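You operate a simulated robot arm through the tools that you are given. There is no shell and no other tool. Be economical: measure what you need, move in short steps, check, and stop when the job is done.

Carry out the task below with a simulated robot arm. There is one attempt and no reset: what you move stays moved.

TASK
Put things in order on the window end of the side counter. At the end: the brown key bunch stands where the clear salt jar stood; the red food tin stands on top of the green pack (marked "PEAS"); the clear salt jar stands where the silver steel bottle (marked "OIL") stood; the silver steel bottle stands where the red food tin stood; whatever was shut is shut again. Leave all else as you found it, and nothing knocked over.
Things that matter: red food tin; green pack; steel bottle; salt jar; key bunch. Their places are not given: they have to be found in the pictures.

It is judged by the outcome, as a careful person would: the job done as asked, and still so three seconds after it is handed in. It fails if anything else is knocked over, pushed out of place, dropped, spilled or broken.

THE ROBOT
A 6-joint arm with a two-finger parallel gripper, fixed in place. Base frame: the origin is at the foot of the arm, x ahead of it, y to its left, z up; the work surface is at about z = 0.8. Lengths are in m, angles in rad, forces in N, time in s.
With the tool pointing down near the work surface it reaches from about 0.26 to 0.68 m from the base axis. Its first joint turns from -1.152 to 1.152 rad. Payload 2.9 kg.
Tool frame: the origin (TCP) lies between the finger pads and is the grasp point; the fingertips stand 0.03 m ahead of it; z points along the fingers, y is the line along which they close. The gripper opens to 0.11 m. The fingers are 0.02 m wide and 0.01 m thick; the gripper's body (0.048 by 0.112 m) begins 0.055 m behind the TCP.
Orientation is that of the tool frame in the base frame, as a unit quaternion [w, x, y, z]. With the fingers straight down and closing along the base's y, the tool's x points along the base's -x, its y along +y and its z along -z.

THE INTERFACE
- The arm moves only by the tool drive_tool. Its argument "commands" is a list of rows, each a list of 7 numbers: the opening, from 0 (shut) to 1 (fully open), then the shift along the base's x, y, z in m, then the turn, a rotation vector about the base's x, y, z in rad. In form: [[hand, tx, ty, tz, rx, ry, rz], ...]. A call has 1 to 20 rows; each row shifts and turns the commanded pose from where the row before left it. A row lasts 0.2 s, in which the tool goes at most 0.05 m and 0.15 rad; a call with a longer step from one row to the next is refused whole, and so is a gripper value outside its range. A pose out of reach is approached as far as the arm can. The call stops where the force on the tool passes 40 N (or 10 N more than at its start, if that is more) or the arm is blocked; 0.2 s more then pass. The fingers move at their own pace (about 0.108 m/s each) and stop on an object; they squeeze with about 31 N. The grip force told is the motor's: it shows also when the fingers shut on nothing. Time passes only in rows, and 0.2 s behind the last, so rows that do not move let the fingers close. It gives the time, the measured TCP pose, the force on the tool (base axes), the opening and the grip force at its end, in the units of the frame above (readings bear some noise), and new pictures: "show" is both (left out), scene, wrist or none.
- Cameras (640 x 400 px; columns grow to the right, rows downward): "scene" is fixed at [0.0782, 0.4562, 1.3844]; the picture's right is [-0.66, -0.75, 0.00], its down [-0.42, 0.36, -0.83] and it looks along [0.63, -0.55, -0.55] (base axes); focal length 356 px, centre (320, 200). "wrist" rides on the gripper at [-0.036, 0, -0.057] in the tool frame; the picture's right is [0.00, -1.00, 0.00], its down [0.97, 0.00, -0.24] and it looks along [0.24, 0.00, 0.97] (tool axes); focal length 218 px, centre (320, 200).
- pixel_to_xyz(camera, pixels): for up to 12 pixels [column, row] of the newest picture of that camera ("zoom" is the newest enlarged one), the place [x, y, z] in the base frame of the surface seen there, good to about 0.002 m, but the place of the scene camera against the robot may be out by one fixed shift of up to 0.018 m in any direction. No time passes.
- enlarge(camera, box): a new picture of the part [left, top, right, bottom] of that camera's present view, enlarged. No time passes.
- close_job(): hands the job in; it is judged then, once.

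Work in short steps. Measure before you move; look again where a grasp or a placing could have gone wrong, and mend it. You have 80 turns and 120 pictures in all, the two below and enlarged ones among them. Open the gripper and draw the arm clear of the work before you hand the job in, unless the task says otherwise; then end with one line.

The tools are called after "Request:" as name(argument=value, ...) on one line, values as JSON. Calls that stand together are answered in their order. drive_tool: Moves the arm, as the interface text tells. Its arguments: {"type":"object","properties":{"commands":{"type":"array","items":{"type":"array","items":{"type":"number"}}},"show":{"type":"string","enum":["both","scene","wrist","none"]}},"required":["commands"]} The other tools are called the same way: pixel_to_xyz (camera, pixels) gives the place of the surface under pixels of a picture; enlarge (camera, box) takes an enlarged picture of a part of a camera's view; close_job () hands the job in.

At the start:

```text
time_s: 0.0
eef_pos: [0.4155, -0.0864, 1.1407]
tcp_rot: [0.001, 0.001, 1.0, 0.0]
wrist_force: [-0.3, -0.1, -1.0]
width: 0.1104
grip_force: 0.0
```

scene: 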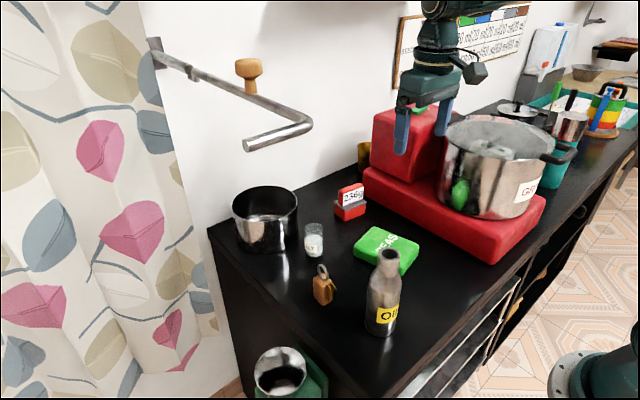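
wrist: 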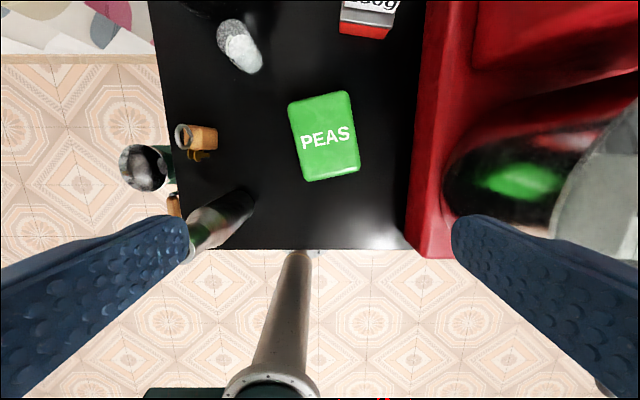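

The scene shows the pot at (265,218), salt jar (314,240), tin (350,202), green pack (387,250), keys (323,285) and bottle (383,292). I enlarge that part and measure.

Request:
enlarge(camera="scene", box=[220, 150, 460, 350])

Request:
pixel_to_xyz(camera="scene", pixels=[[314, 228], [314, 250], [350, 190], [350, 212], [387, 245], [323, 290], [323, 270], [388, 255], [382, 325], [383, 290], [265, 190], [340, 260]])

Request:
pixel_to_xyz(camera="wrist", pixels=[[238, 30], [245, 65], [370, 5], [365, 30], [295, 105], [350, 95], [308, 178], [357, 168], [200, 135], [183, 138], [240, 205], [215, 225]])

```text
2.00 times, centred on (340, 250) of scene
```

zoom: 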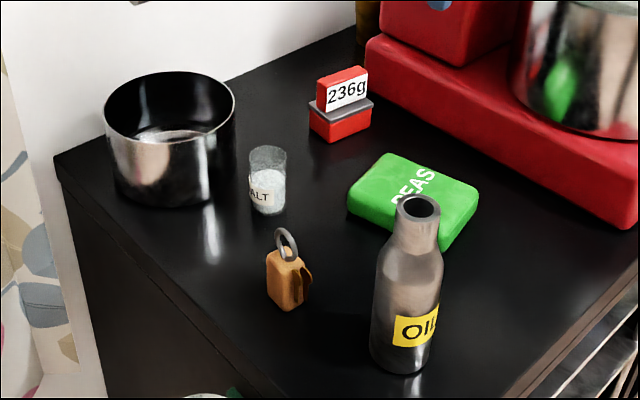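

```text
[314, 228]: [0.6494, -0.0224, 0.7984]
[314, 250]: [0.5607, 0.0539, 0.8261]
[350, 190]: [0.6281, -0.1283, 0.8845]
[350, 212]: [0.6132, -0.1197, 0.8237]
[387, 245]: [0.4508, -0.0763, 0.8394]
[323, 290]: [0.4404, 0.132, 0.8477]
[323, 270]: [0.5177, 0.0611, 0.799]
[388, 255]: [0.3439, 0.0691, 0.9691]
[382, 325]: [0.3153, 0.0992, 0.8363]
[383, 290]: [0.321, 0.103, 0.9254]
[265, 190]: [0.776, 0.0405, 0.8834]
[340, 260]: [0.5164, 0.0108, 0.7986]
```

```text
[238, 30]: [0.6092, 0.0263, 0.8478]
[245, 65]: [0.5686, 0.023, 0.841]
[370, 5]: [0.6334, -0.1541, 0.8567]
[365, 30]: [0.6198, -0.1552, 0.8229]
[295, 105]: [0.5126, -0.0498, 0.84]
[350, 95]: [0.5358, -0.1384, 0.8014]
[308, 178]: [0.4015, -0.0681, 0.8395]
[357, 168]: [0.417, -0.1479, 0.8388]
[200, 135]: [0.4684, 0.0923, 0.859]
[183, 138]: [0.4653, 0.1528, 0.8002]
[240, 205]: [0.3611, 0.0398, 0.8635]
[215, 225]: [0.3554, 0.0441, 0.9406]
```

Before moving I check possible obstacles: the wall rail with its knob, the red blocks and the pot.

Request:
pixel_to_xyz(camera="scene", pixels=[[155, 60], [248, 70], [305, 122], [250, 143], [249, 90], [375, 170], [402, 115], [448, 145], [495, 255], [270, 245], [210, 232], [366, 155]])

Request:
drive_tool(commands=[[1, 0.04, 0.01, 0, 0, 0, 0], [1, 0.04, 0.01, 0, 0, 0, 0], [1, 0.04, 0.01, 0, 0, 0, 0], [1, 0.03, 0, 0, 0, 0, 0], [1, 0, 0, 0, 0, 0, 0]])

```text
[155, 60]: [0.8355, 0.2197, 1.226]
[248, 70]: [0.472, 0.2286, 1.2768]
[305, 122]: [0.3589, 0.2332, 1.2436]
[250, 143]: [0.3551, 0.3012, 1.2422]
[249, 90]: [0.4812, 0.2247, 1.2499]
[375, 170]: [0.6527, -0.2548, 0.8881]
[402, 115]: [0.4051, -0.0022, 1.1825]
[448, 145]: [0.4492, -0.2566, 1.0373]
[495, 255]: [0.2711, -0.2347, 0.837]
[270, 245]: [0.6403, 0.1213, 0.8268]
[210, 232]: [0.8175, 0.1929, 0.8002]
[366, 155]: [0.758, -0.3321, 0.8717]
```

```text
time_s: 1.2
eef_pos: [0.5676, -0.0591, 1.1406]
tcp_rot: [0.001, 0.0, 1.0, 0.0]
wrist_force: [-0.6, -0.4, -0.2]
width: 0.11
grip_force: 0.0
```

scene: 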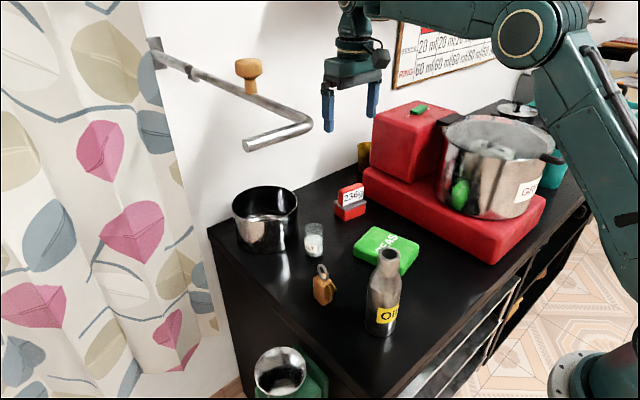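
wrist: 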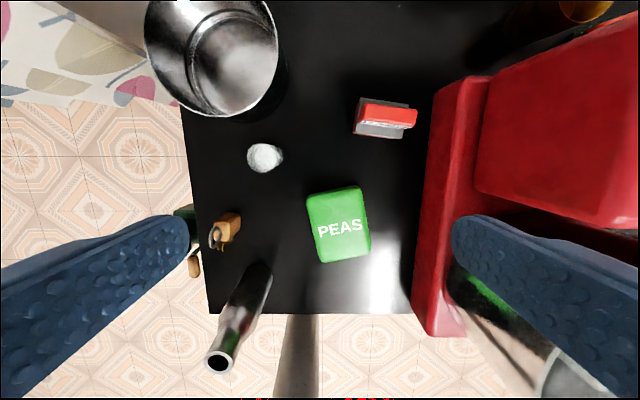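

Now I enlarge the wrist view of the counter and measure the objects from here.

Request:
enlarge(camera="wrist", box=[180, 60, 436, 220])

Request:
pixel_to_xyz(camera="wrist", pixels=[[358, 105], [356, 132], [403, 136], [416, 110], [390, 116], [390, 130], [253, 146], [277, 152], [265, 170], [228, 228], [215, 235], [220, 361]])

Request:
pixel_to_xyz(camera="wrist", pixels=[[307, 200], [359, 187], [319, 260], [370, 252], [265, 265], [222, 310], [435, 100], [425, 200], [260, 150], [238, 225], [228, 212], [270, 120]])

```text
2.50 times, centred on (308, 140) of wrist
```

zoom: 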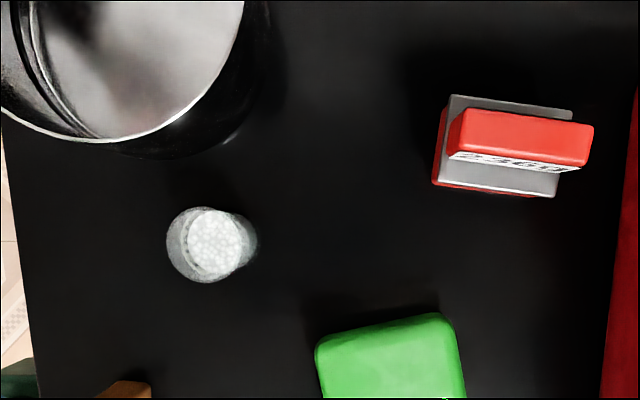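

```text
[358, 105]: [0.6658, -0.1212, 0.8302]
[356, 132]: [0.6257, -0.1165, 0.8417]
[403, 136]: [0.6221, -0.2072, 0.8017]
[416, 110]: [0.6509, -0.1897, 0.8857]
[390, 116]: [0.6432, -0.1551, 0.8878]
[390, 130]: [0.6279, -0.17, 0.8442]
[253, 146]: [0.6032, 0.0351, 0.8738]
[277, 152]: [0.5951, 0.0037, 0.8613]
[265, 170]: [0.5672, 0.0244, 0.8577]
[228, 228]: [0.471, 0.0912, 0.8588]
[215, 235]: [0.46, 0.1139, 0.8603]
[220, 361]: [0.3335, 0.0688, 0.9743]
```

```text
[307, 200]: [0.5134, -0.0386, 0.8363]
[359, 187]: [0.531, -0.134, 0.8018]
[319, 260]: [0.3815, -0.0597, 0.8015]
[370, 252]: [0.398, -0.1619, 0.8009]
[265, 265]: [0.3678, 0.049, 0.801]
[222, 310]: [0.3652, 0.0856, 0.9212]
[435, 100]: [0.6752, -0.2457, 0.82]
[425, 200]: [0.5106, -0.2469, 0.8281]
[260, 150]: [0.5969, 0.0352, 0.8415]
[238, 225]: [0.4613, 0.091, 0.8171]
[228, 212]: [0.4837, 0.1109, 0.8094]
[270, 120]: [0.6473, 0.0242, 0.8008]
```

The tin looks like two pieces (red base with grey rim, and a red labelled block), so I enlarge it in the scene view, along with the bottle.

Request:
enlarge(camera="scene", box=[318, 175, 382, 225])

Request:
enlarge(camera="scene", box=[280, 230, 430, 340])

```text
8.00 times, centred on (350, 200) of scene
```

zoom: 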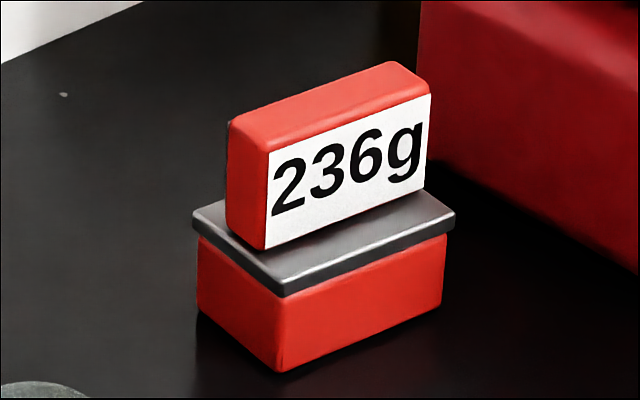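

```text
3.64 times, centred on (355, 285) of scene
```

zoom: 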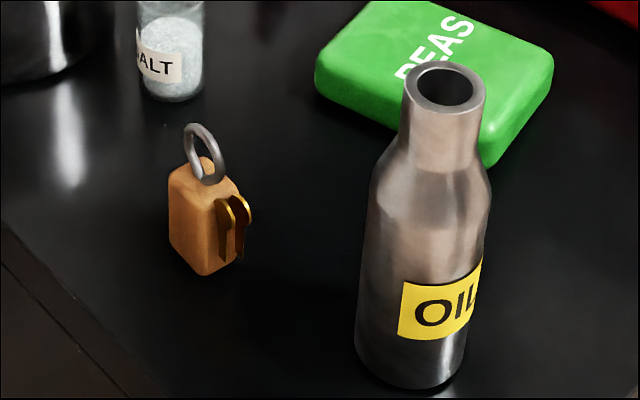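

The "236g" object could be a tin or a small scale, so I look at the other red things to rule out another candidate.

Request:
enlarge(camera="scene", box=[340, 80, 580, 270])

Request:
enlarge(camera="scene", box=[480, 0, 640, 150])

Request:
enlarge(camera="scene", box=[220, 300, 350, 400])

```text
2.11 times, centred on (460, 175) of scene
```

zoom: 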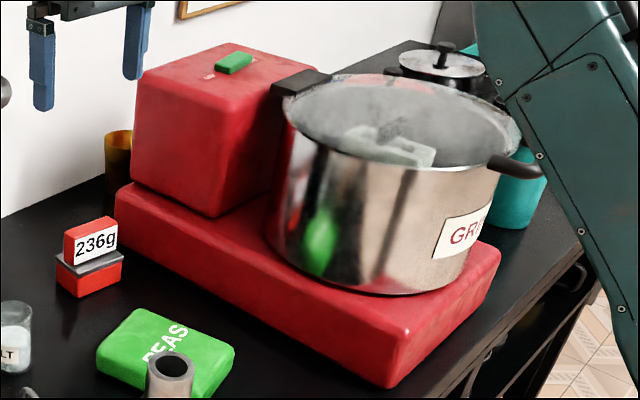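

```text
2.67 times, centred on (560, 75) of scene
```

zoom: 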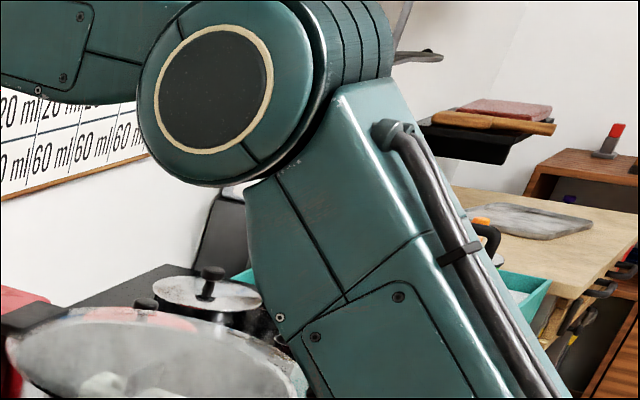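

```text
4.00 times, centred on (285, 350) of scene
```

zoom: 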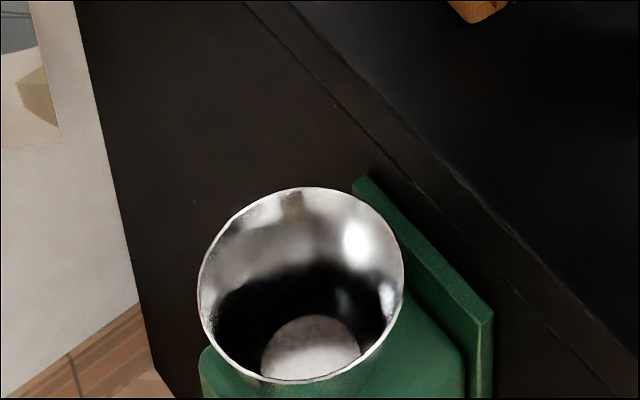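

I check the machine's near-face and heights, then hover over the 236g object for a close look.

Request:
pixel_to_xyz(camera="wrist", pixels=[[480, 150], [500, 100], [560, 150], [620, 60], [440, 150], [465, 150], [475, 85], [582, 10], [362, 100], [408, 106], [402, 137], [359, 134]])

Request:
drive_tool(commands=[[1, 0.02, -0.03, -0.03, 0, 0, 0], [1, 0.01, -0.03, -0.03, 0, 0, 0], [1, 0, -0.02, -0.02, 0, 0, 0], [1, 0, 0, 0, 0, 0, 0]], show="wrist")

```text
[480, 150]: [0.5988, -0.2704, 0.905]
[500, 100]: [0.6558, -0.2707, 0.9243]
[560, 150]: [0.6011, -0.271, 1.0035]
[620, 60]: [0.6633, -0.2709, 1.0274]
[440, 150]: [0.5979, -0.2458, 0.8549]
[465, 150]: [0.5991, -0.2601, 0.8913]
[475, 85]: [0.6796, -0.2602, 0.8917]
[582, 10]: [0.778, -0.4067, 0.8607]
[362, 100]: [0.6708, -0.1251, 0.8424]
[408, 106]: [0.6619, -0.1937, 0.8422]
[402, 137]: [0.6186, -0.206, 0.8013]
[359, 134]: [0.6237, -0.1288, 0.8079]
```

```text
time_s: 2.2
eef_pos: [0.5984, -0.1398, 1.0599]
tcp_rot: [0.0, -0.001, 1.0, 0.0]
wrist_force: [-0.4, -0.3, -0.2]
width: 0.1102
grip_force: 0.1
```

wrist: 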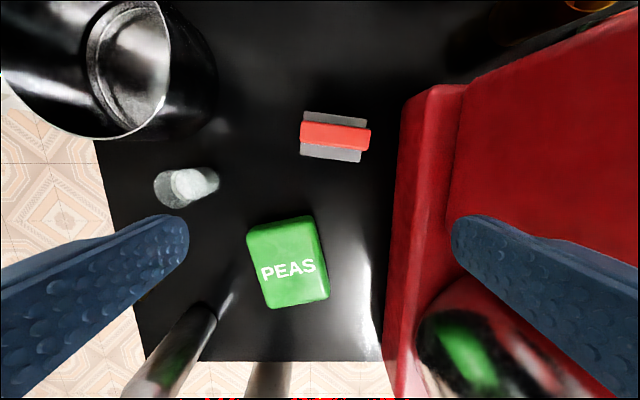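

Top view shows the grey plate with the red block centred on it. I measure the block and plate exactly for a grasp.

Request:
enlarge(camera="wrist", box=[285, 100, 385, 172])

Request:
pixel_to_xyz(camera="wrist", pixels=[[303, 123], [302, 142], [368, 129], [367, 149], [335, 136], [306, 114], [365, 121], [303, 155], [358, 161], [332, 155], [253, 232], [318, 296]])

```text
5.56 times, centred on (335, 136) of wrist
```

zoom: 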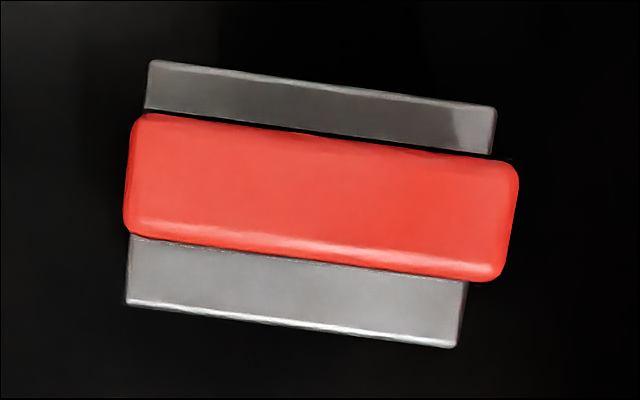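

```text
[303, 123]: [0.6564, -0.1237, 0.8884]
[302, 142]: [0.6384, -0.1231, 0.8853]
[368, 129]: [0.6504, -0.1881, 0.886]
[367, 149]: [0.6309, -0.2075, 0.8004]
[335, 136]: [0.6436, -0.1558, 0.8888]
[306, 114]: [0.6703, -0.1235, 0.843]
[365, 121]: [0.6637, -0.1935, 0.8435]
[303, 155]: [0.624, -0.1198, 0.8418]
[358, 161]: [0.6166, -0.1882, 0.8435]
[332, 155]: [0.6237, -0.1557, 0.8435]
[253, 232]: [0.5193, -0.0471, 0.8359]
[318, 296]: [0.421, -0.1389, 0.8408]
```

Block is centred at (0.6436, -0.156), top 0.888, with its long axis ~5° off y. I rotate the hand by 1.478 rad over it and look.

Request:
drive_tool(commands=[[1, 0.0045, -0.0016, 0, 0, 0, 0.1478], [1, 0.0045, -0.0016, 0, 0, 0, 0.1478], [1, 0.0045, -0.0016, 0, 0, 0, 0.1478], [1, 0.0045, -0.0016, 0, 0, 0, 0.1478], [1, 0.0045, -0.0016, 0, 0, 0, 0.1478], [1, 0.0045, -0.0016, 0, 0, 0, 0.1478], [1, 0.0045, -0.0016, 0, 0, 0, 0.1478], [1, 0.0045, -0.0016, 0, 0, 0, 0.1478], [1, 0.0045, -0.0016, 0, 0, 0, 0.1478], [1, 0.0045, -0.0016, 0, 0, 0, 0.1478], [0.5, 0, 0, 0, 0, 0, 0], [0.5, 0, 0, 0, 0, 0, 0]])

```text
time_s: 4.8
eef_pos: [0.6339, -0.1465, 1.0601]
tcp_rot: [0.0, -0.674, 0.739, 0.001]
wrist_force: [-0.9, 0.5, 0.2]
width: 0.0549
grip_force: 0.0
out of reach, approached as far as the arm can: row 10
```

scene: 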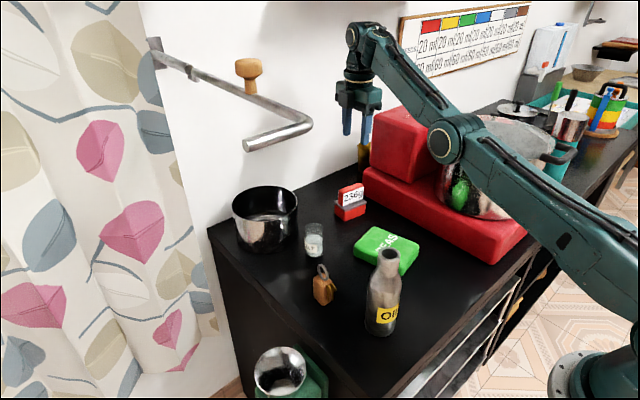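
wrist: 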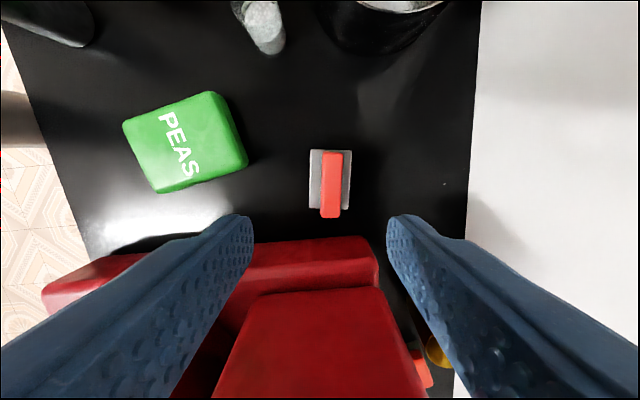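

The rotation came out right, but the reach at this height falls short by 1 cm. I descend partway and check the pose.

Request:
drive_tool(commands=[[0.5, 0, 0, -0.04, 0, 0, 0], [0.5, 0, 0, -0.04, 0, 0, 0], [0.5, 0, 0, -0.03, 0, 0, 0], [0.5, 0, 0, 0, 0, 0, 0]], show="wrist")

```text
time_s: 5.8
eef_pos: [0.6563, -0.1536, 0.958]
tcp_rot: [-0.001, -0.674, 0.739, 0.001]
wrist_force: [-0.1, 0.0, 0.1]
width: 0.055
grip_force: 0.1
out of reach, approached as far as the arm can: row 1, 2, 3
```

wrist: 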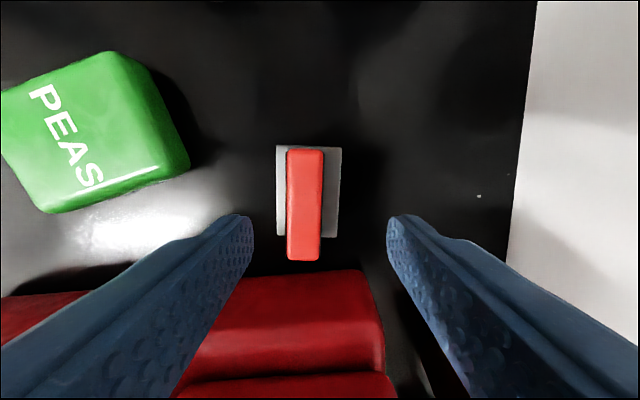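

Now at x 0.6563, which is ~13 mm too far. I correct sideways and check.

Request:
drive_tool(commands=[[0.5, -0.0127, -0.0022, -0.02, 0, 0, 0], [0.5, 0, 0, 0, 0, 0, 0], [0.5, 0, 0, 0, 0, 0, 0]], show="wrist")

```text
time_s: 6.6
eef_pos: [0.6576, -0.1582, 0.9374]
tcp_rot: [-0.001, -0.674, 0.739, 0.001]
wrist_force: [-0.9, 0.7, -0.5]
width: 0.0551
grip_force: 0.1
out of reach, approached as far as the arm can: row 1
```

wrist: 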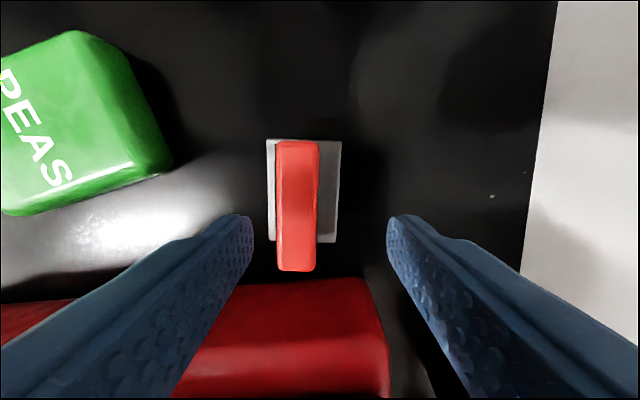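

Still at x 0.6576, so the last shift did not take. I command a pull-in again and watch.

Request:
drive_tool(commands=[[0.5, -0.014, 0.002, 0, 0, 0, 0], [0.5, 0, 0, 0, 0, 0, 0]], show="none")

```text
time_s: 7.2
eef_pos: [0.6572, -0.1601, 0.94]
tcp_rot: [0.0, -0.674, 0.739, 0.0]
wrist_force: [0.6, 0.0, 0.9]
width: 0.0554
grip_force: 0.0
out of reach, approached as far as the arm can: row 1
```

The target seems still out of reach, so I back off more clearly to recover tracking.

Request:
drive_tool(commands=[[0.5, -0.03, 0, 0.0, 0, 0, 0], [0.5, 0, 0, 0, 0, 0, 0]], show="none")

```text
time_s: 7.8
eef_pos: [0.6125, -0.1558, 0.9398]
tcp_rot: [0.001, -0.673, 0.739, -0.001]
wrist_force: [0.1, 0.3, 0.1]
width: 0.0551
grip_force: 0.1
```

Tracking again at x 0.6125. I descend a little to z 0.922 (tips just over the block top at 0.888) and then move outward in small steps.

Request:
drive_tool(commands=[[0.5, 0, 0, -0.017, 0, 0, 0], [0.5, 0.01, 0, 0, 0, 0, 0], [0.5, 0.01, 0, 0, 0, 0, 0], [0.5, 0.005, 0, 0, 0, 0, 0], [0.5, 0, 0, 0, 0, 0, 0]], show="none")

```text
time_s: 9.0
eef_pos: [0.6409, -0.1563, 0.9215]
tcp_rot: [0.0, -0.674, 0.739, 0.0]
wrist_force: [-0.9, 0.2, 0.0]
width: 0.0548
grip_force: 0.1
```

On track at (0.641, -0.156). I nudge +2 mm, descend to z 0.880 and look before closing.

Request:
drive_tool(commands=[[0.5, 0.002, 0, -0.012, 0, 0, 0], [0.5, 0, 0, -0.015, 0, 0, 0], [0.5, 0, 0, -0.0145, 0, 0, 0], [0.5, 0, 0, 0, 0, 0, 0]])

```text
time_s: 10.0
eef_pos: [0.6413, -0.1568, 0.8798]
tcp_rot: [0.0, -0.673, 0.739, 0.0]
wrist_force: [-0.4, 0.6, -0.5]
width: 0.0551
grip_force: 0.1
```

scene: 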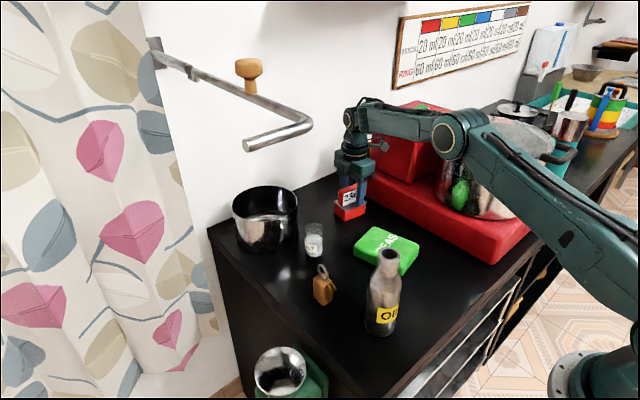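
wrist: 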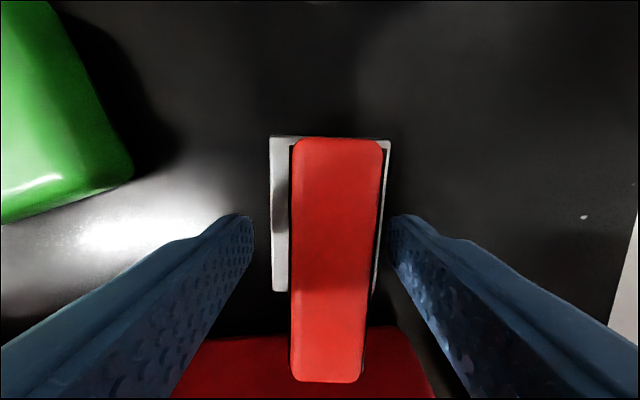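

The block sits between the fingers with tips just above the plate. I close and lift 10 mm to see whether the base comes along.

Request:
drive_tool(commands=[[0.5, 0.002, 0, 0, 0, 0, 0], [0, 0, 0, 0, 0, 0, 0], [0, 0, 0, 0, 0, 0, 0], [0, 0, 0, 0, 0, 0, 0], [0, 0, 0, 0.005, 0, 0, 0], [0, 0, 0, 0.005, 0, 0, 0]])

Request:
enlarge(camera="scene", box=[318, 165, 398, 225])

```text
time_s: 11.4
eef_pos: [0.6432, -0.1566, 0.8892]
tcp_rot: [0.0, -0.674, 0.739, 0.001]
wrist_force: [0.2, -0.6, -2.1]
width: 0.0217
grip_force: 30.6
```

scene: 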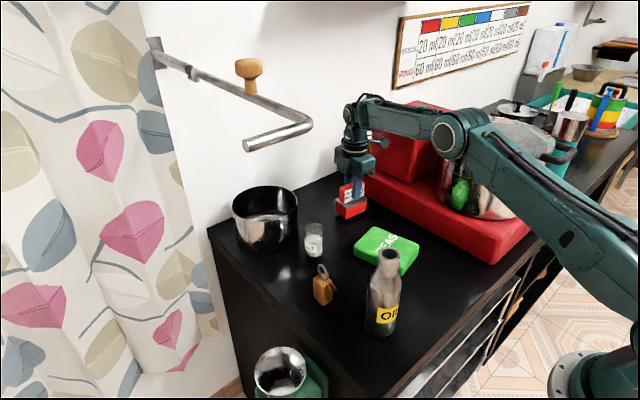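
wrist: 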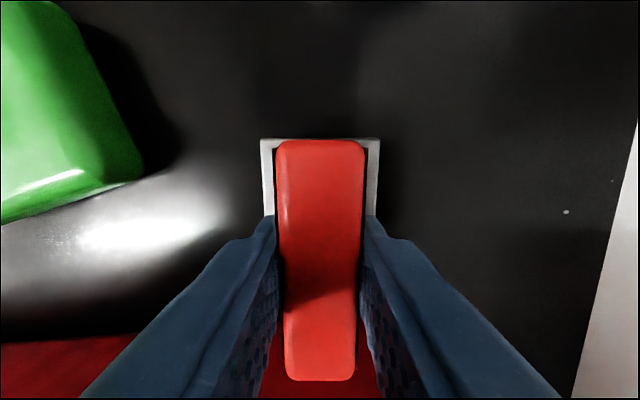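

```text
6.67 times, centred on (358, 195) of scene
```

zoom: 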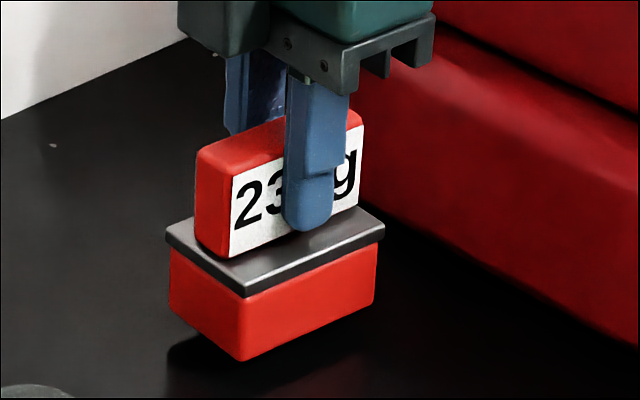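

The base came up with the block, so the tin is one body (about 0.24 kg). I carry it up and inward to above the green pack's centre (0.470, -0.093), aligning to the pack.

Request:
drive_tool(commands=[[0, 0, 0, 0.02, 0, 0, 0], [0, -0.02, 0, 0.02, 0, 0, 0], [0, -0.03, 0.01, 0.02, 0, 0, 0], [0, -0.03, 0.01, 0.01, 0, 0, 0], [0, -0.03, 0.015, 0, 0, 0, 0.1], [0, -0.03, 0.015, 0, 0, 0, 0.1], [0, -0.033, 0.0135, 0, 0, 0, 0.085], [0, 0, 0, 0, 0, 0, 0]])

```text
time_s: 13.2
eef_pos: [0.4685, -0.092, 0.958]
tcp_rot: [0.001, 0.771, -0.636, 0.0]
wrist_force: [-0.9, -0.6, -2.7]
width: 0.0217
grip_force: 30.7
```

scene: 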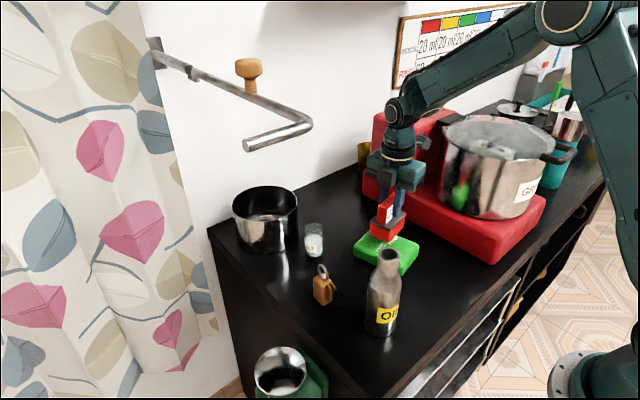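
wrist: 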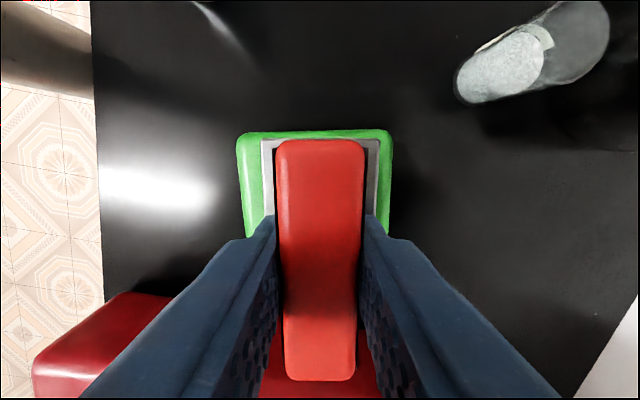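

The tin hangs over the pack. I check the pack's edges against the TCP in this view.

Request:
pixel_to_xyz(camera="wrist", pixels=[[242, 140], [388, 135], [315, 133], [246, 200], [389, 190], [268, 145], [376, 145]])

```text
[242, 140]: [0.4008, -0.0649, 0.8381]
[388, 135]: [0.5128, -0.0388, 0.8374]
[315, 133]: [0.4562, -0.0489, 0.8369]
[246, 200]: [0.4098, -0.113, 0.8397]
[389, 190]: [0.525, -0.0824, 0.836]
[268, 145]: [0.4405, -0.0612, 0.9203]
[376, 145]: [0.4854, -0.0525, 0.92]
```

Pack centre is ~(0.466,-0.088), so I shift by (-3, +3) mm and lower gently onto it.

Request:
drive_tool(commands=[[0, -0.003, 0.003, -0.015, 0, 0, 0], [0, 0, 0, -0.015, 0, 0, 0], [0, 0, 0, -0.004, 0, 0, 0], [0, 0, 0, -0.002, 0, 0, 0], [0, 0, 0, -0.001, 0, 0, 0], [0, 0, 0, 0, 0, 0, 0]], show="none")

Request:
enlarge(camera="scene", box=[340, 180, 440, 280])

```text
time_s: 14.6
eef_pos: [0.467, -0.0909, 0.9233]
tcp_rot: [0.0, 0.772, -0.636, 0.0]
wrist_force: [0.5, -0.8, -2.6]
width: 0.0218
grip_force: 31.4
```

```text
4.00 times, centred on (390, 230) of scene
```

zoom: 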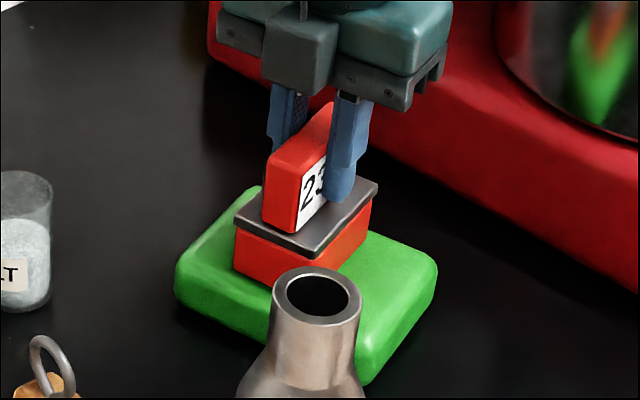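

At z 0.923 with no contact yet (force -2.6 is just the weight). I lower in 1.5 mm steps.

Request:
drive_tool(commands=[[0, 0, 0, -0.0015, 0, 0, 0], [0, 0, 0, -0.001, 0, 0, 0], [0, 0, 0, -0.001, 0, 0, 0], [0, 0, 0, 0, 0, 0, 0]], show="none")

```text
time_s: 15.6
eef_pos: [0.468, -0.0902, 0.9203]
tcp_rot: [0.0, 0.772, -0.636, 0.0]
wrist_force: [-1.7, 0.2, 3.6]
width: 0.0216
grip_force: 31.0
```

Contact: the force turned to +3.6 N. I open to half and rise straight up.

Request:
drive_tool(commands=[[0.45, 0, 0, 0, 0, 0, 0], [0.45, 0, 0, 0, 0, 0, 0], [0.45, 0, 0, 0.02, 0, 0, 0], [0.45, 0, 0, 0.04, 0, 0, 0], [0.45, 0, 0, 0.05, 0, 0, 0], [0.45, 0, 0, 0.05, 0, 0, 0], [0.45, 0, 0, 0.03, 0, 0, 0], [1, 0, 0, 0, 0, 0, 0]])

```text
time_s: 17.4
eef_pos: [0.4693, -0.0885, 1.1109]
tcp_rot: [-0.001, 0.771, -0.636, 0.0]
wrist_force: [0.4, -0.6, 0.1]
width: 0.11
grip_force: 0.0
```

scene: 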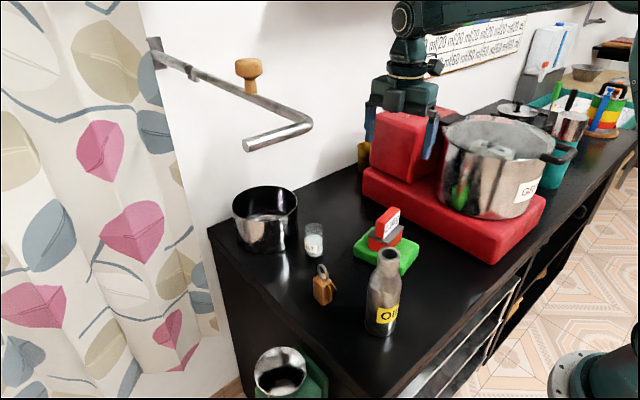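
wrist: 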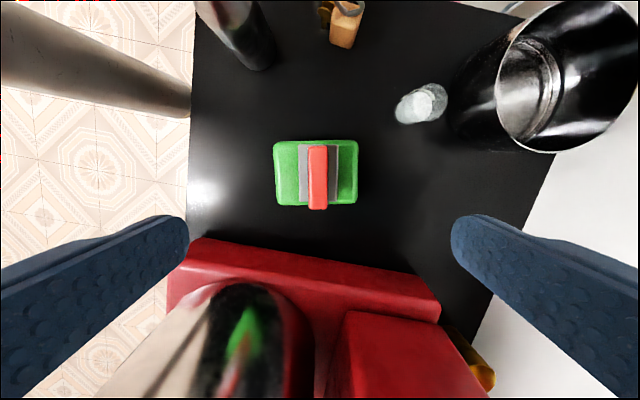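

The tin stands on the pack. Next I hover over the bottle with the hand turned back to its starting orientation, to measure it.

Request:
drive_tool(commands=[[1, -0.0105, 0.0128, 0, 0, 0, -0.147], [1, -0.0105, 0.0128, 0, 0, 0, -0.147], [1, -0.0105, 0.0128, 0, 0, 0, -0.147], [1, -0.0105, 0.0128, 0, 0, 0, -0.147], [1, -0.0105, 0.0128, 0, 0, 0, -0.147], [1, -0.0105, 0.0128, 0, 0, 0, -0.147], [1, -0.0105, 0.0128, 0, 0, 0, -0.147], [1, -0.0105, 0.0128, 0, 0, 0, -0.147], [1, -0.0105, 0.0128, 0, 0, 0, -0.147], [1, -0.0105, 0.0128, 0, 0, 0, -0.147], [1, -0.0105, 0.0128, 0, 0, 0, -0.147], [1, -0.0105, 0.0128, 0, 0, 0, -0.147], [1, 0, 0, 0, 0, 0, 0]])

```text
time_s: 20.2
eef_pos: [0.3422, 0.0631, 1.1079]
tcp_rot: [0.0, 0.0, 1.0, 0.0]
wrist_force: [-0.2, 0.5, 0.0]
width: 0.1099
grip_force: 0.2
```

scene: 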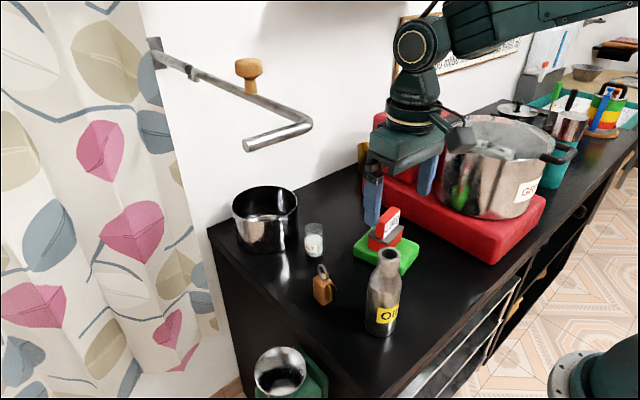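
wrist: 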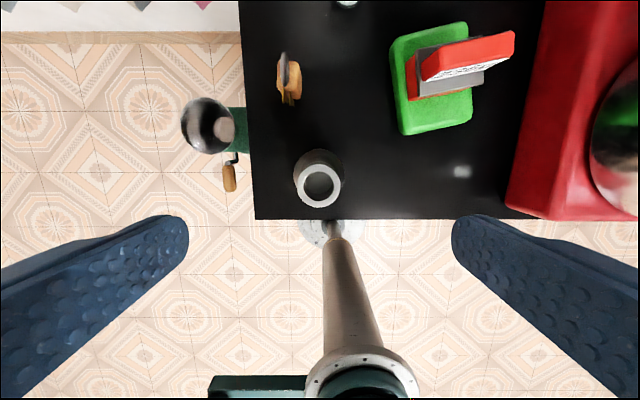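

Request:
pixel_to_xyz(camera="wrist", pixels=[[302, 186], [338, 186], [320, 167], [320, 204], [305, 158], [331, 156], [318, 150], [296, 176], [296, 100], [285, 70], [343, 175], [318, 146]])

Request:
enlarge(camera="wrist", box=[260, 130, 370, 215])

Request:
enlarge(camera="scene", box=[345, 235, 425, 345])

Request:
pixel_to_xyz(camera="scene", pixels=[[388, 250], [388, 262], [389, 266], [388, 272], [387, 278], [386, 285], [384, 295], [383, 310], [381, 330], [380, 336], [376, 262], [400, 262]])

```text
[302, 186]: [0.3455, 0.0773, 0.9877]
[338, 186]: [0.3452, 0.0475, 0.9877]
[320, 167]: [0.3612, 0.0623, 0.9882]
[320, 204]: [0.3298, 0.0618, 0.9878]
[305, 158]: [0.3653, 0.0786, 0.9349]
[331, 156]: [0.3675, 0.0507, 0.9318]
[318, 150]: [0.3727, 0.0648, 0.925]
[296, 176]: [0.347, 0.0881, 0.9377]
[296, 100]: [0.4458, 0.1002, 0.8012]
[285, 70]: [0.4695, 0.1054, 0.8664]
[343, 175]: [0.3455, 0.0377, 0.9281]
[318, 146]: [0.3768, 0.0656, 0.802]
```

```text
4.71 times, centred on (315, 172) of wrist
```

zoom: 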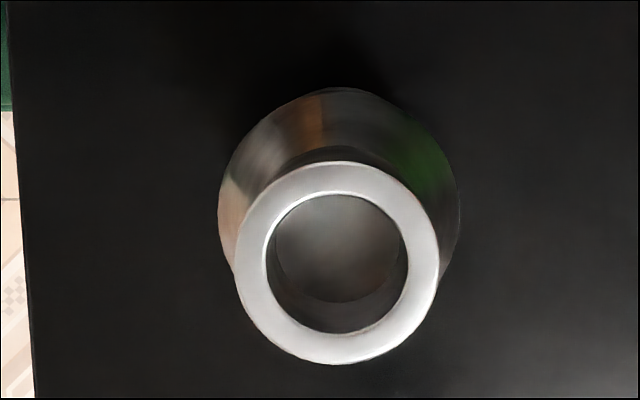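

```text
3.64 times, centred on (385, 290) of scene
```

zoom: 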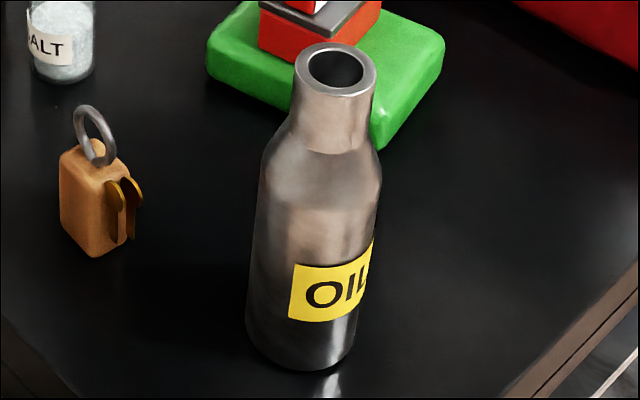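

```text
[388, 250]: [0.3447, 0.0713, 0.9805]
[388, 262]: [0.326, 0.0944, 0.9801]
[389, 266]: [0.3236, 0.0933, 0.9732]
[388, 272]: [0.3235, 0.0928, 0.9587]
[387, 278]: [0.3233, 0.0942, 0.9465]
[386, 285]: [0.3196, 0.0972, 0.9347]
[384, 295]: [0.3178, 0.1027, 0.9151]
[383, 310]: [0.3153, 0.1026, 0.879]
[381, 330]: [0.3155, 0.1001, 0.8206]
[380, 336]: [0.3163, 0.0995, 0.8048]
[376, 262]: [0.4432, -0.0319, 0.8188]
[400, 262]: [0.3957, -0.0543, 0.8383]
```

Bottle axis is (0.3455, 0.062), mouth rim at z 0.988, neck ~35 mm thick. I descend to z 0.975 around the neck and close.

Request:
drive_tool(commands=[[1, 0.0033, -0.001, -0.03, 0, 0, 0], [1, 0, 0, -0.04, 0, 0, 0], [1, 0, 0, -0.04, 0, 0, 0], [1, 0, 0, -0.022, 0, 0, 0], [1, 0, 0, 0, 0, 0, 0]])

```text
time_s: 21.4
eef_pos: [0.345, 0.0605, 0.9779]
tcp_rot: [0.0, 0.0, 1.0, 0.0]
wrist_force: [0.8, 0.4, 0.0]
width: 0.1101
grip_force: 0.0
```

scene: 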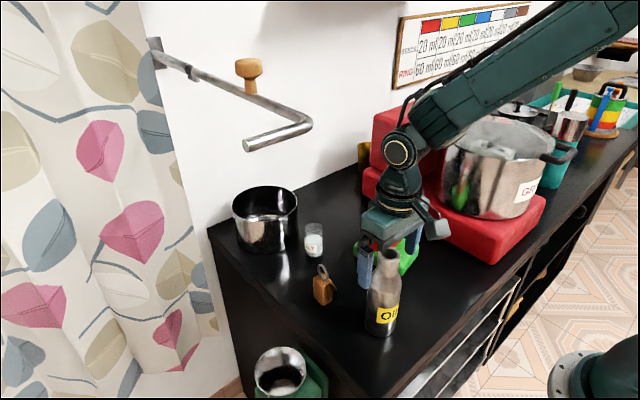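
wrist: 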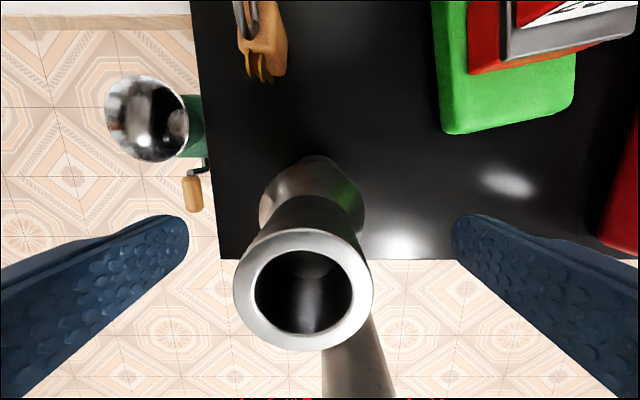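

The neck is ~3 mm to +y of centre. I correct this, close, and lift 1 cm.

Request:
drive_tool(commands=[[1, 0, 0.003, -0.003, 0, 0, 0], [0.5, 0, 0, 0, 0, 0, 0], [0.3, 0, 0, 0, 0, 0, 0], [0, 0, 0, 0, 0, 0, 0], [0, 0, 0, 0, 0, 0, 0], [0, 0, 0, 0, 0, 0, 0], [0, 0, 0, 0.01, 0, 0, 0], [0, 0, 0, 0, 0, 0, 0]])

```text
time_s: 23.2
eef_pos: [0.3446, 0.0653, 0.9857]
tcp_rot: [0.0, 0.001, 1.0, 0.0]
wrist_force: [-1.1, 0.5, -1.0]
width: 0.0362
grip_force: 31.2
```

scene: 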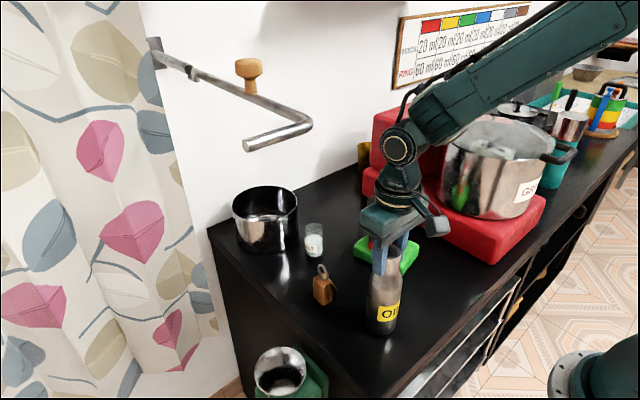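
wrist: 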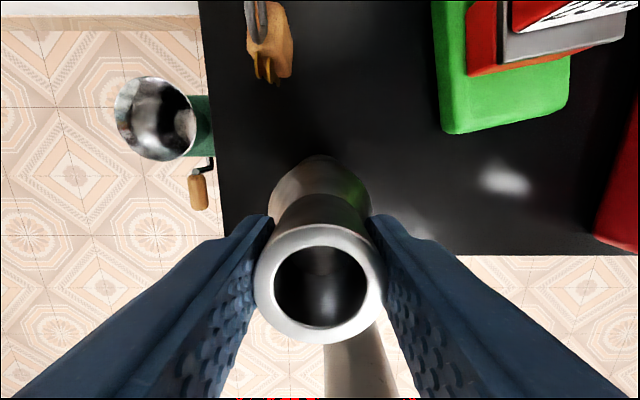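

Grip width is 36 mm on the neck, but the load reads only ~1 N. I lift 5 cm more and verify.

Request:
drive_tool(commands=[[0, 0, 0, 0.025, 0, 0, 0], [0, 0, 0, 0.025, 0, 0, 0], [0, 0, 0, 0, 0, 0, 0]], show="scene")

```text
time_s: 24.0
eef_pos: [0.3458, 0.0661, 1.0345]
tcp_rot: [0.0, 0.001, 1.0, 0.0]
wrist_force: [0.0, -0.6, -1.9]
width: 0.0362
grip_force: 30.8
```

scene: 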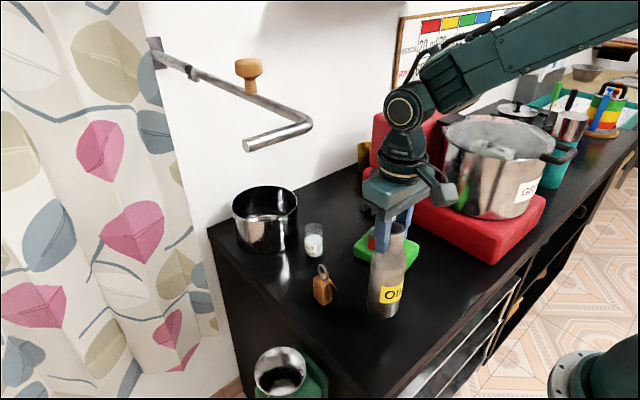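

Bottle is lifted cleanly. I raise it above the tin's height, carry it across to (0.58,-0.12), and partly descend.

Request:
drive_tool(commands=[[0, 0, 0, 0.043, 0, 0, 0], [0, 0, 0, 0.043, 0, 0, 0], [0, 0.0334, -0.0266, 0, 0, 0, 0], [0, 0.0334, -0.0266, 0, 0, 0, 0], [0, 0.0334, -0.0266, 0, 0, 0, 0], [0, 0.0334, -0.0266, 0, 0, 0, 0], [0, 0.0334, -0.0266, 0, 0, 0, 0], [0, 0.0334, -0.0266, 0, 0, 0, 0], [0, 0.0334, -0.0266, 0, 0, 0, 0], [0, 0, 0, 0, 0, 0, 0]])

```text
time_s: 26.2
eef_pos: [0.5832, -0.1182, 1.1186]
tcp_rot: [0.0, 0.001, 1.0, 0.0]
wrist_force: [0.3, 1.2, -1.0]
width: 0.036
grip_force: 31.1
```

scene: 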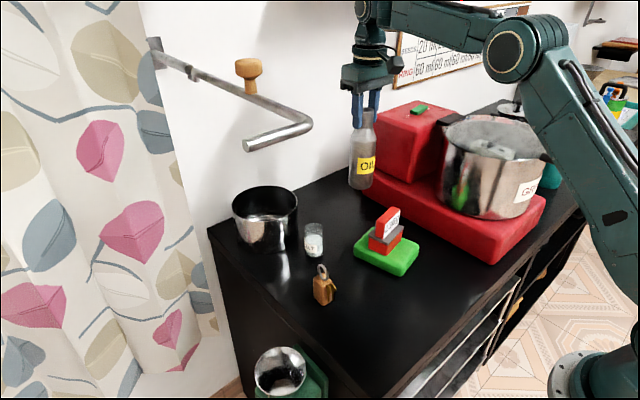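
wrist: 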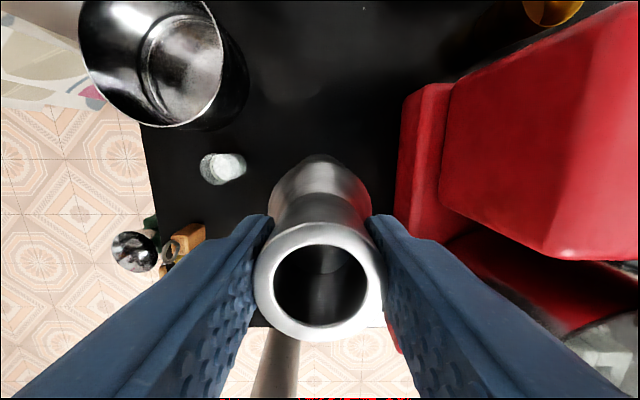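

Now I descend to ~z 0.99 and then step outward to the tin's old spot (0.6437, -0.156).

Request:
drive_tool(commands=[[0, 0.005, -0.005, -0.04, 0, 0, 0], [0, 0.005, -0.005, -0.04, 0, 0, 0], [0, 0.005, -0.005, -0.04, 0, 0, 0], [0, 0.01, -0.006, -0.008, 0, 0, 0], [0, 0.01, -0.006, 0, 0, 0, 0], [0, 0.01, -0.005, 0, 0, 0, 0], [0, 0.008, -0.004, 0, 0, 0, 0], [0, 0, 0, 0, 0, 0, 0]])

```text
time_s: 28.0
eef_pos: [0.632, -0.1555, 0.9937]
tcp_rot: [0.0, 0.0, 1.0, 0.0]
wrist_force: [0.4, 0.2, -1.8]
width: 0.0357
grip_force: 30.8
```

scene: 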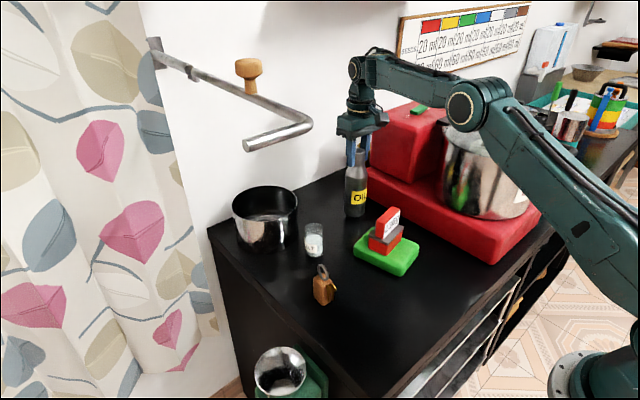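
wrist: 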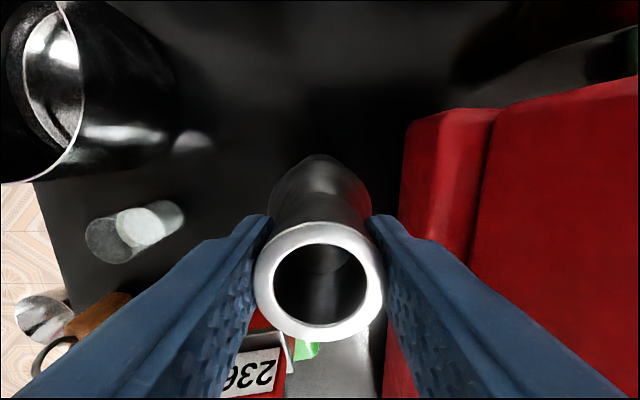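

At (0.632,-0.1555). I step out another 9 mm while lowering near the table.

Request:
drive_tool(commands=[[0, 0.005, 0, -0.008, 0, 0, 0], [0, 0.005, 0, -0.004, 0, 0, 0], [0, 0, 0, 0, 0, 0, 0]], show="none")

```text
time_s: 28.8
eef_pos: [0.6412, -0.1576, 0.982]
tcp_rot: [0.0, 0.001, 1.0, -0.001]
wrist_force: [0.0, -0.5, -0.5]
width: 0.0362
grip_force: 30.8
```

Close: (0.641,-0.158, 0.982). I fine-correct and lower in small steps to contact.

Request:
drive_tool(commands=[[0, 0.001, 0.001, -0.003, 0, 0, 0], [0, 0, 0, -0.0015, 0, 0, 0], [0, 0, 0, -0.0015, 0, 0, 0], [0, 0, 0, 0, 0, 0, 0]], show="none")

```text
time_s: 29.8
eef_pos: [0.6423, -0.1569, 0.9802]
tcp_rot: [0.004, -0.001, 1.0, -0.001]
wrist_force: [-8.9, -1.0, 33.5]
width: 0.0361
grip_force: 31.4
```

Firm contact (33 N). I ease back up ~4 mm to relieve the push before releasing.

Request:
drive_tool(commands=[[0, 0, 0, 0.002, 0, 0, 0], [0, 0, 0, 0.002, 0, 0, 0], [0, 0, 0, 0, 0, 0, 0]], show="none")

```text
time_s: 30.6
eef_pos: [0.6431, -0.1564, 0.9806]
tcp_rot: [0.003, 0.001, 1.0, -0.001]
wrist_force: [4.2, 0.4, 16.6]
width: 0.0361
grip_force: 31.1
```

Request:
drive_tool(commands=[[0, 0, 0, 0.001, 0, 0, 0], [0, 0, 0, 0, 0, 0, 0]], show="both")

```text
time_s: 31.2
eef_pos: [0.6417, -0.1571, 0.9801]
tcp_rot: [0.0, 0.001, 1.0, 0.0]
wrist_force: [4.8, -1.4, 9.4]
width: 0.036
grip_force: 30.9
```

scene: 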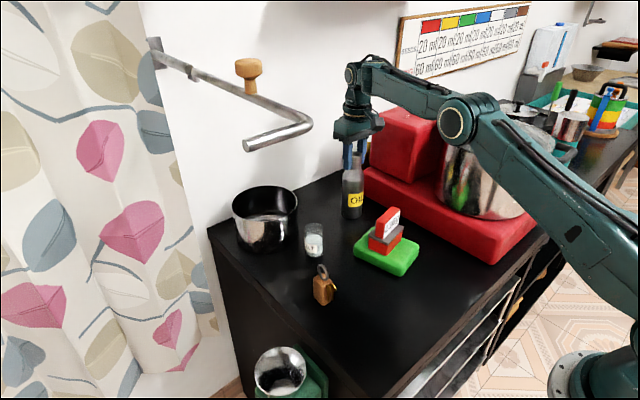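
wrist: 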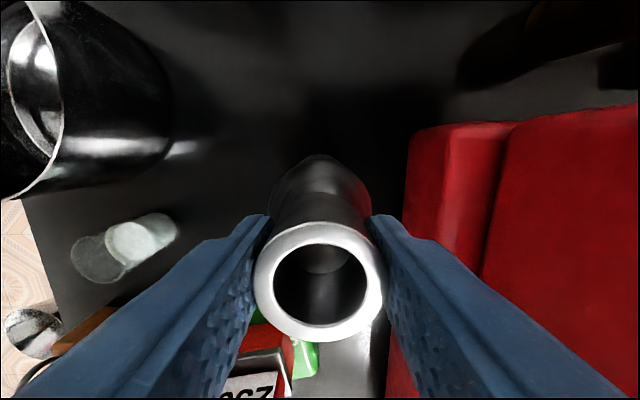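

The bottle stands upright with ~9 N residual. I release, rise, then draw inward.

Request:
drive_tool(commands=[[0.5, 0, 0, 0, 0, 0, 0], [0.8, 0, 0, 0, 0, 0, 0], [0.8, 0, 0, 0.01, 0, 0, 0], [0.8, -0.01, 0.003, 0.03, 0, 0, 0], [0.8, -0.02, 0.01, 0.03, 0, 0, 0], [0.8, -0.03, 0.03, 0.02, 0, 0, 0], [0.8, -0.03, 0.035, 0.01, 0, 0, 0], [0.8, 0, 0.04, 0, 0, 0, 0], [0.8, 0, 0.035, 0, 0, 0, 0], [0.8, 0, 0, 0, 0, 0, 0]])

```text
time_s: 33.4
eef_pos: [0.5505, -0.005, 1.0806]
tcp_rot: [0.0, -0.001, 1.0, 0.0]
wrist_force: [0.0, 0.9, 0.0]
width: 0.088
grip_force: 0.0
```

scene: 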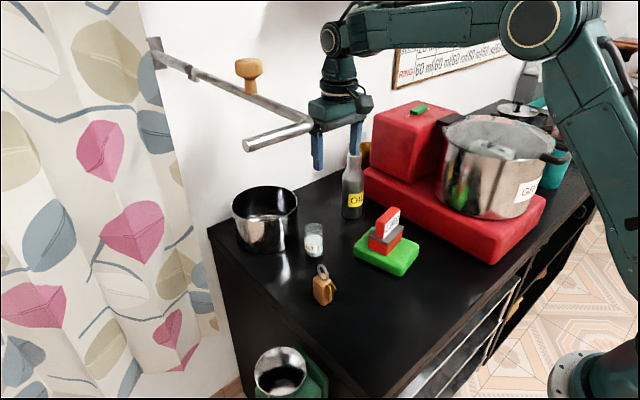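
wrist: 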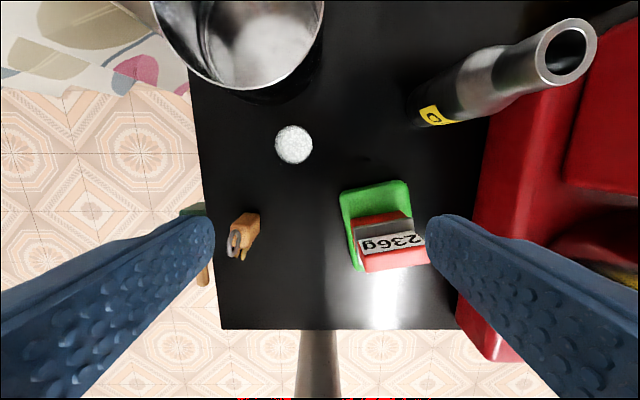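

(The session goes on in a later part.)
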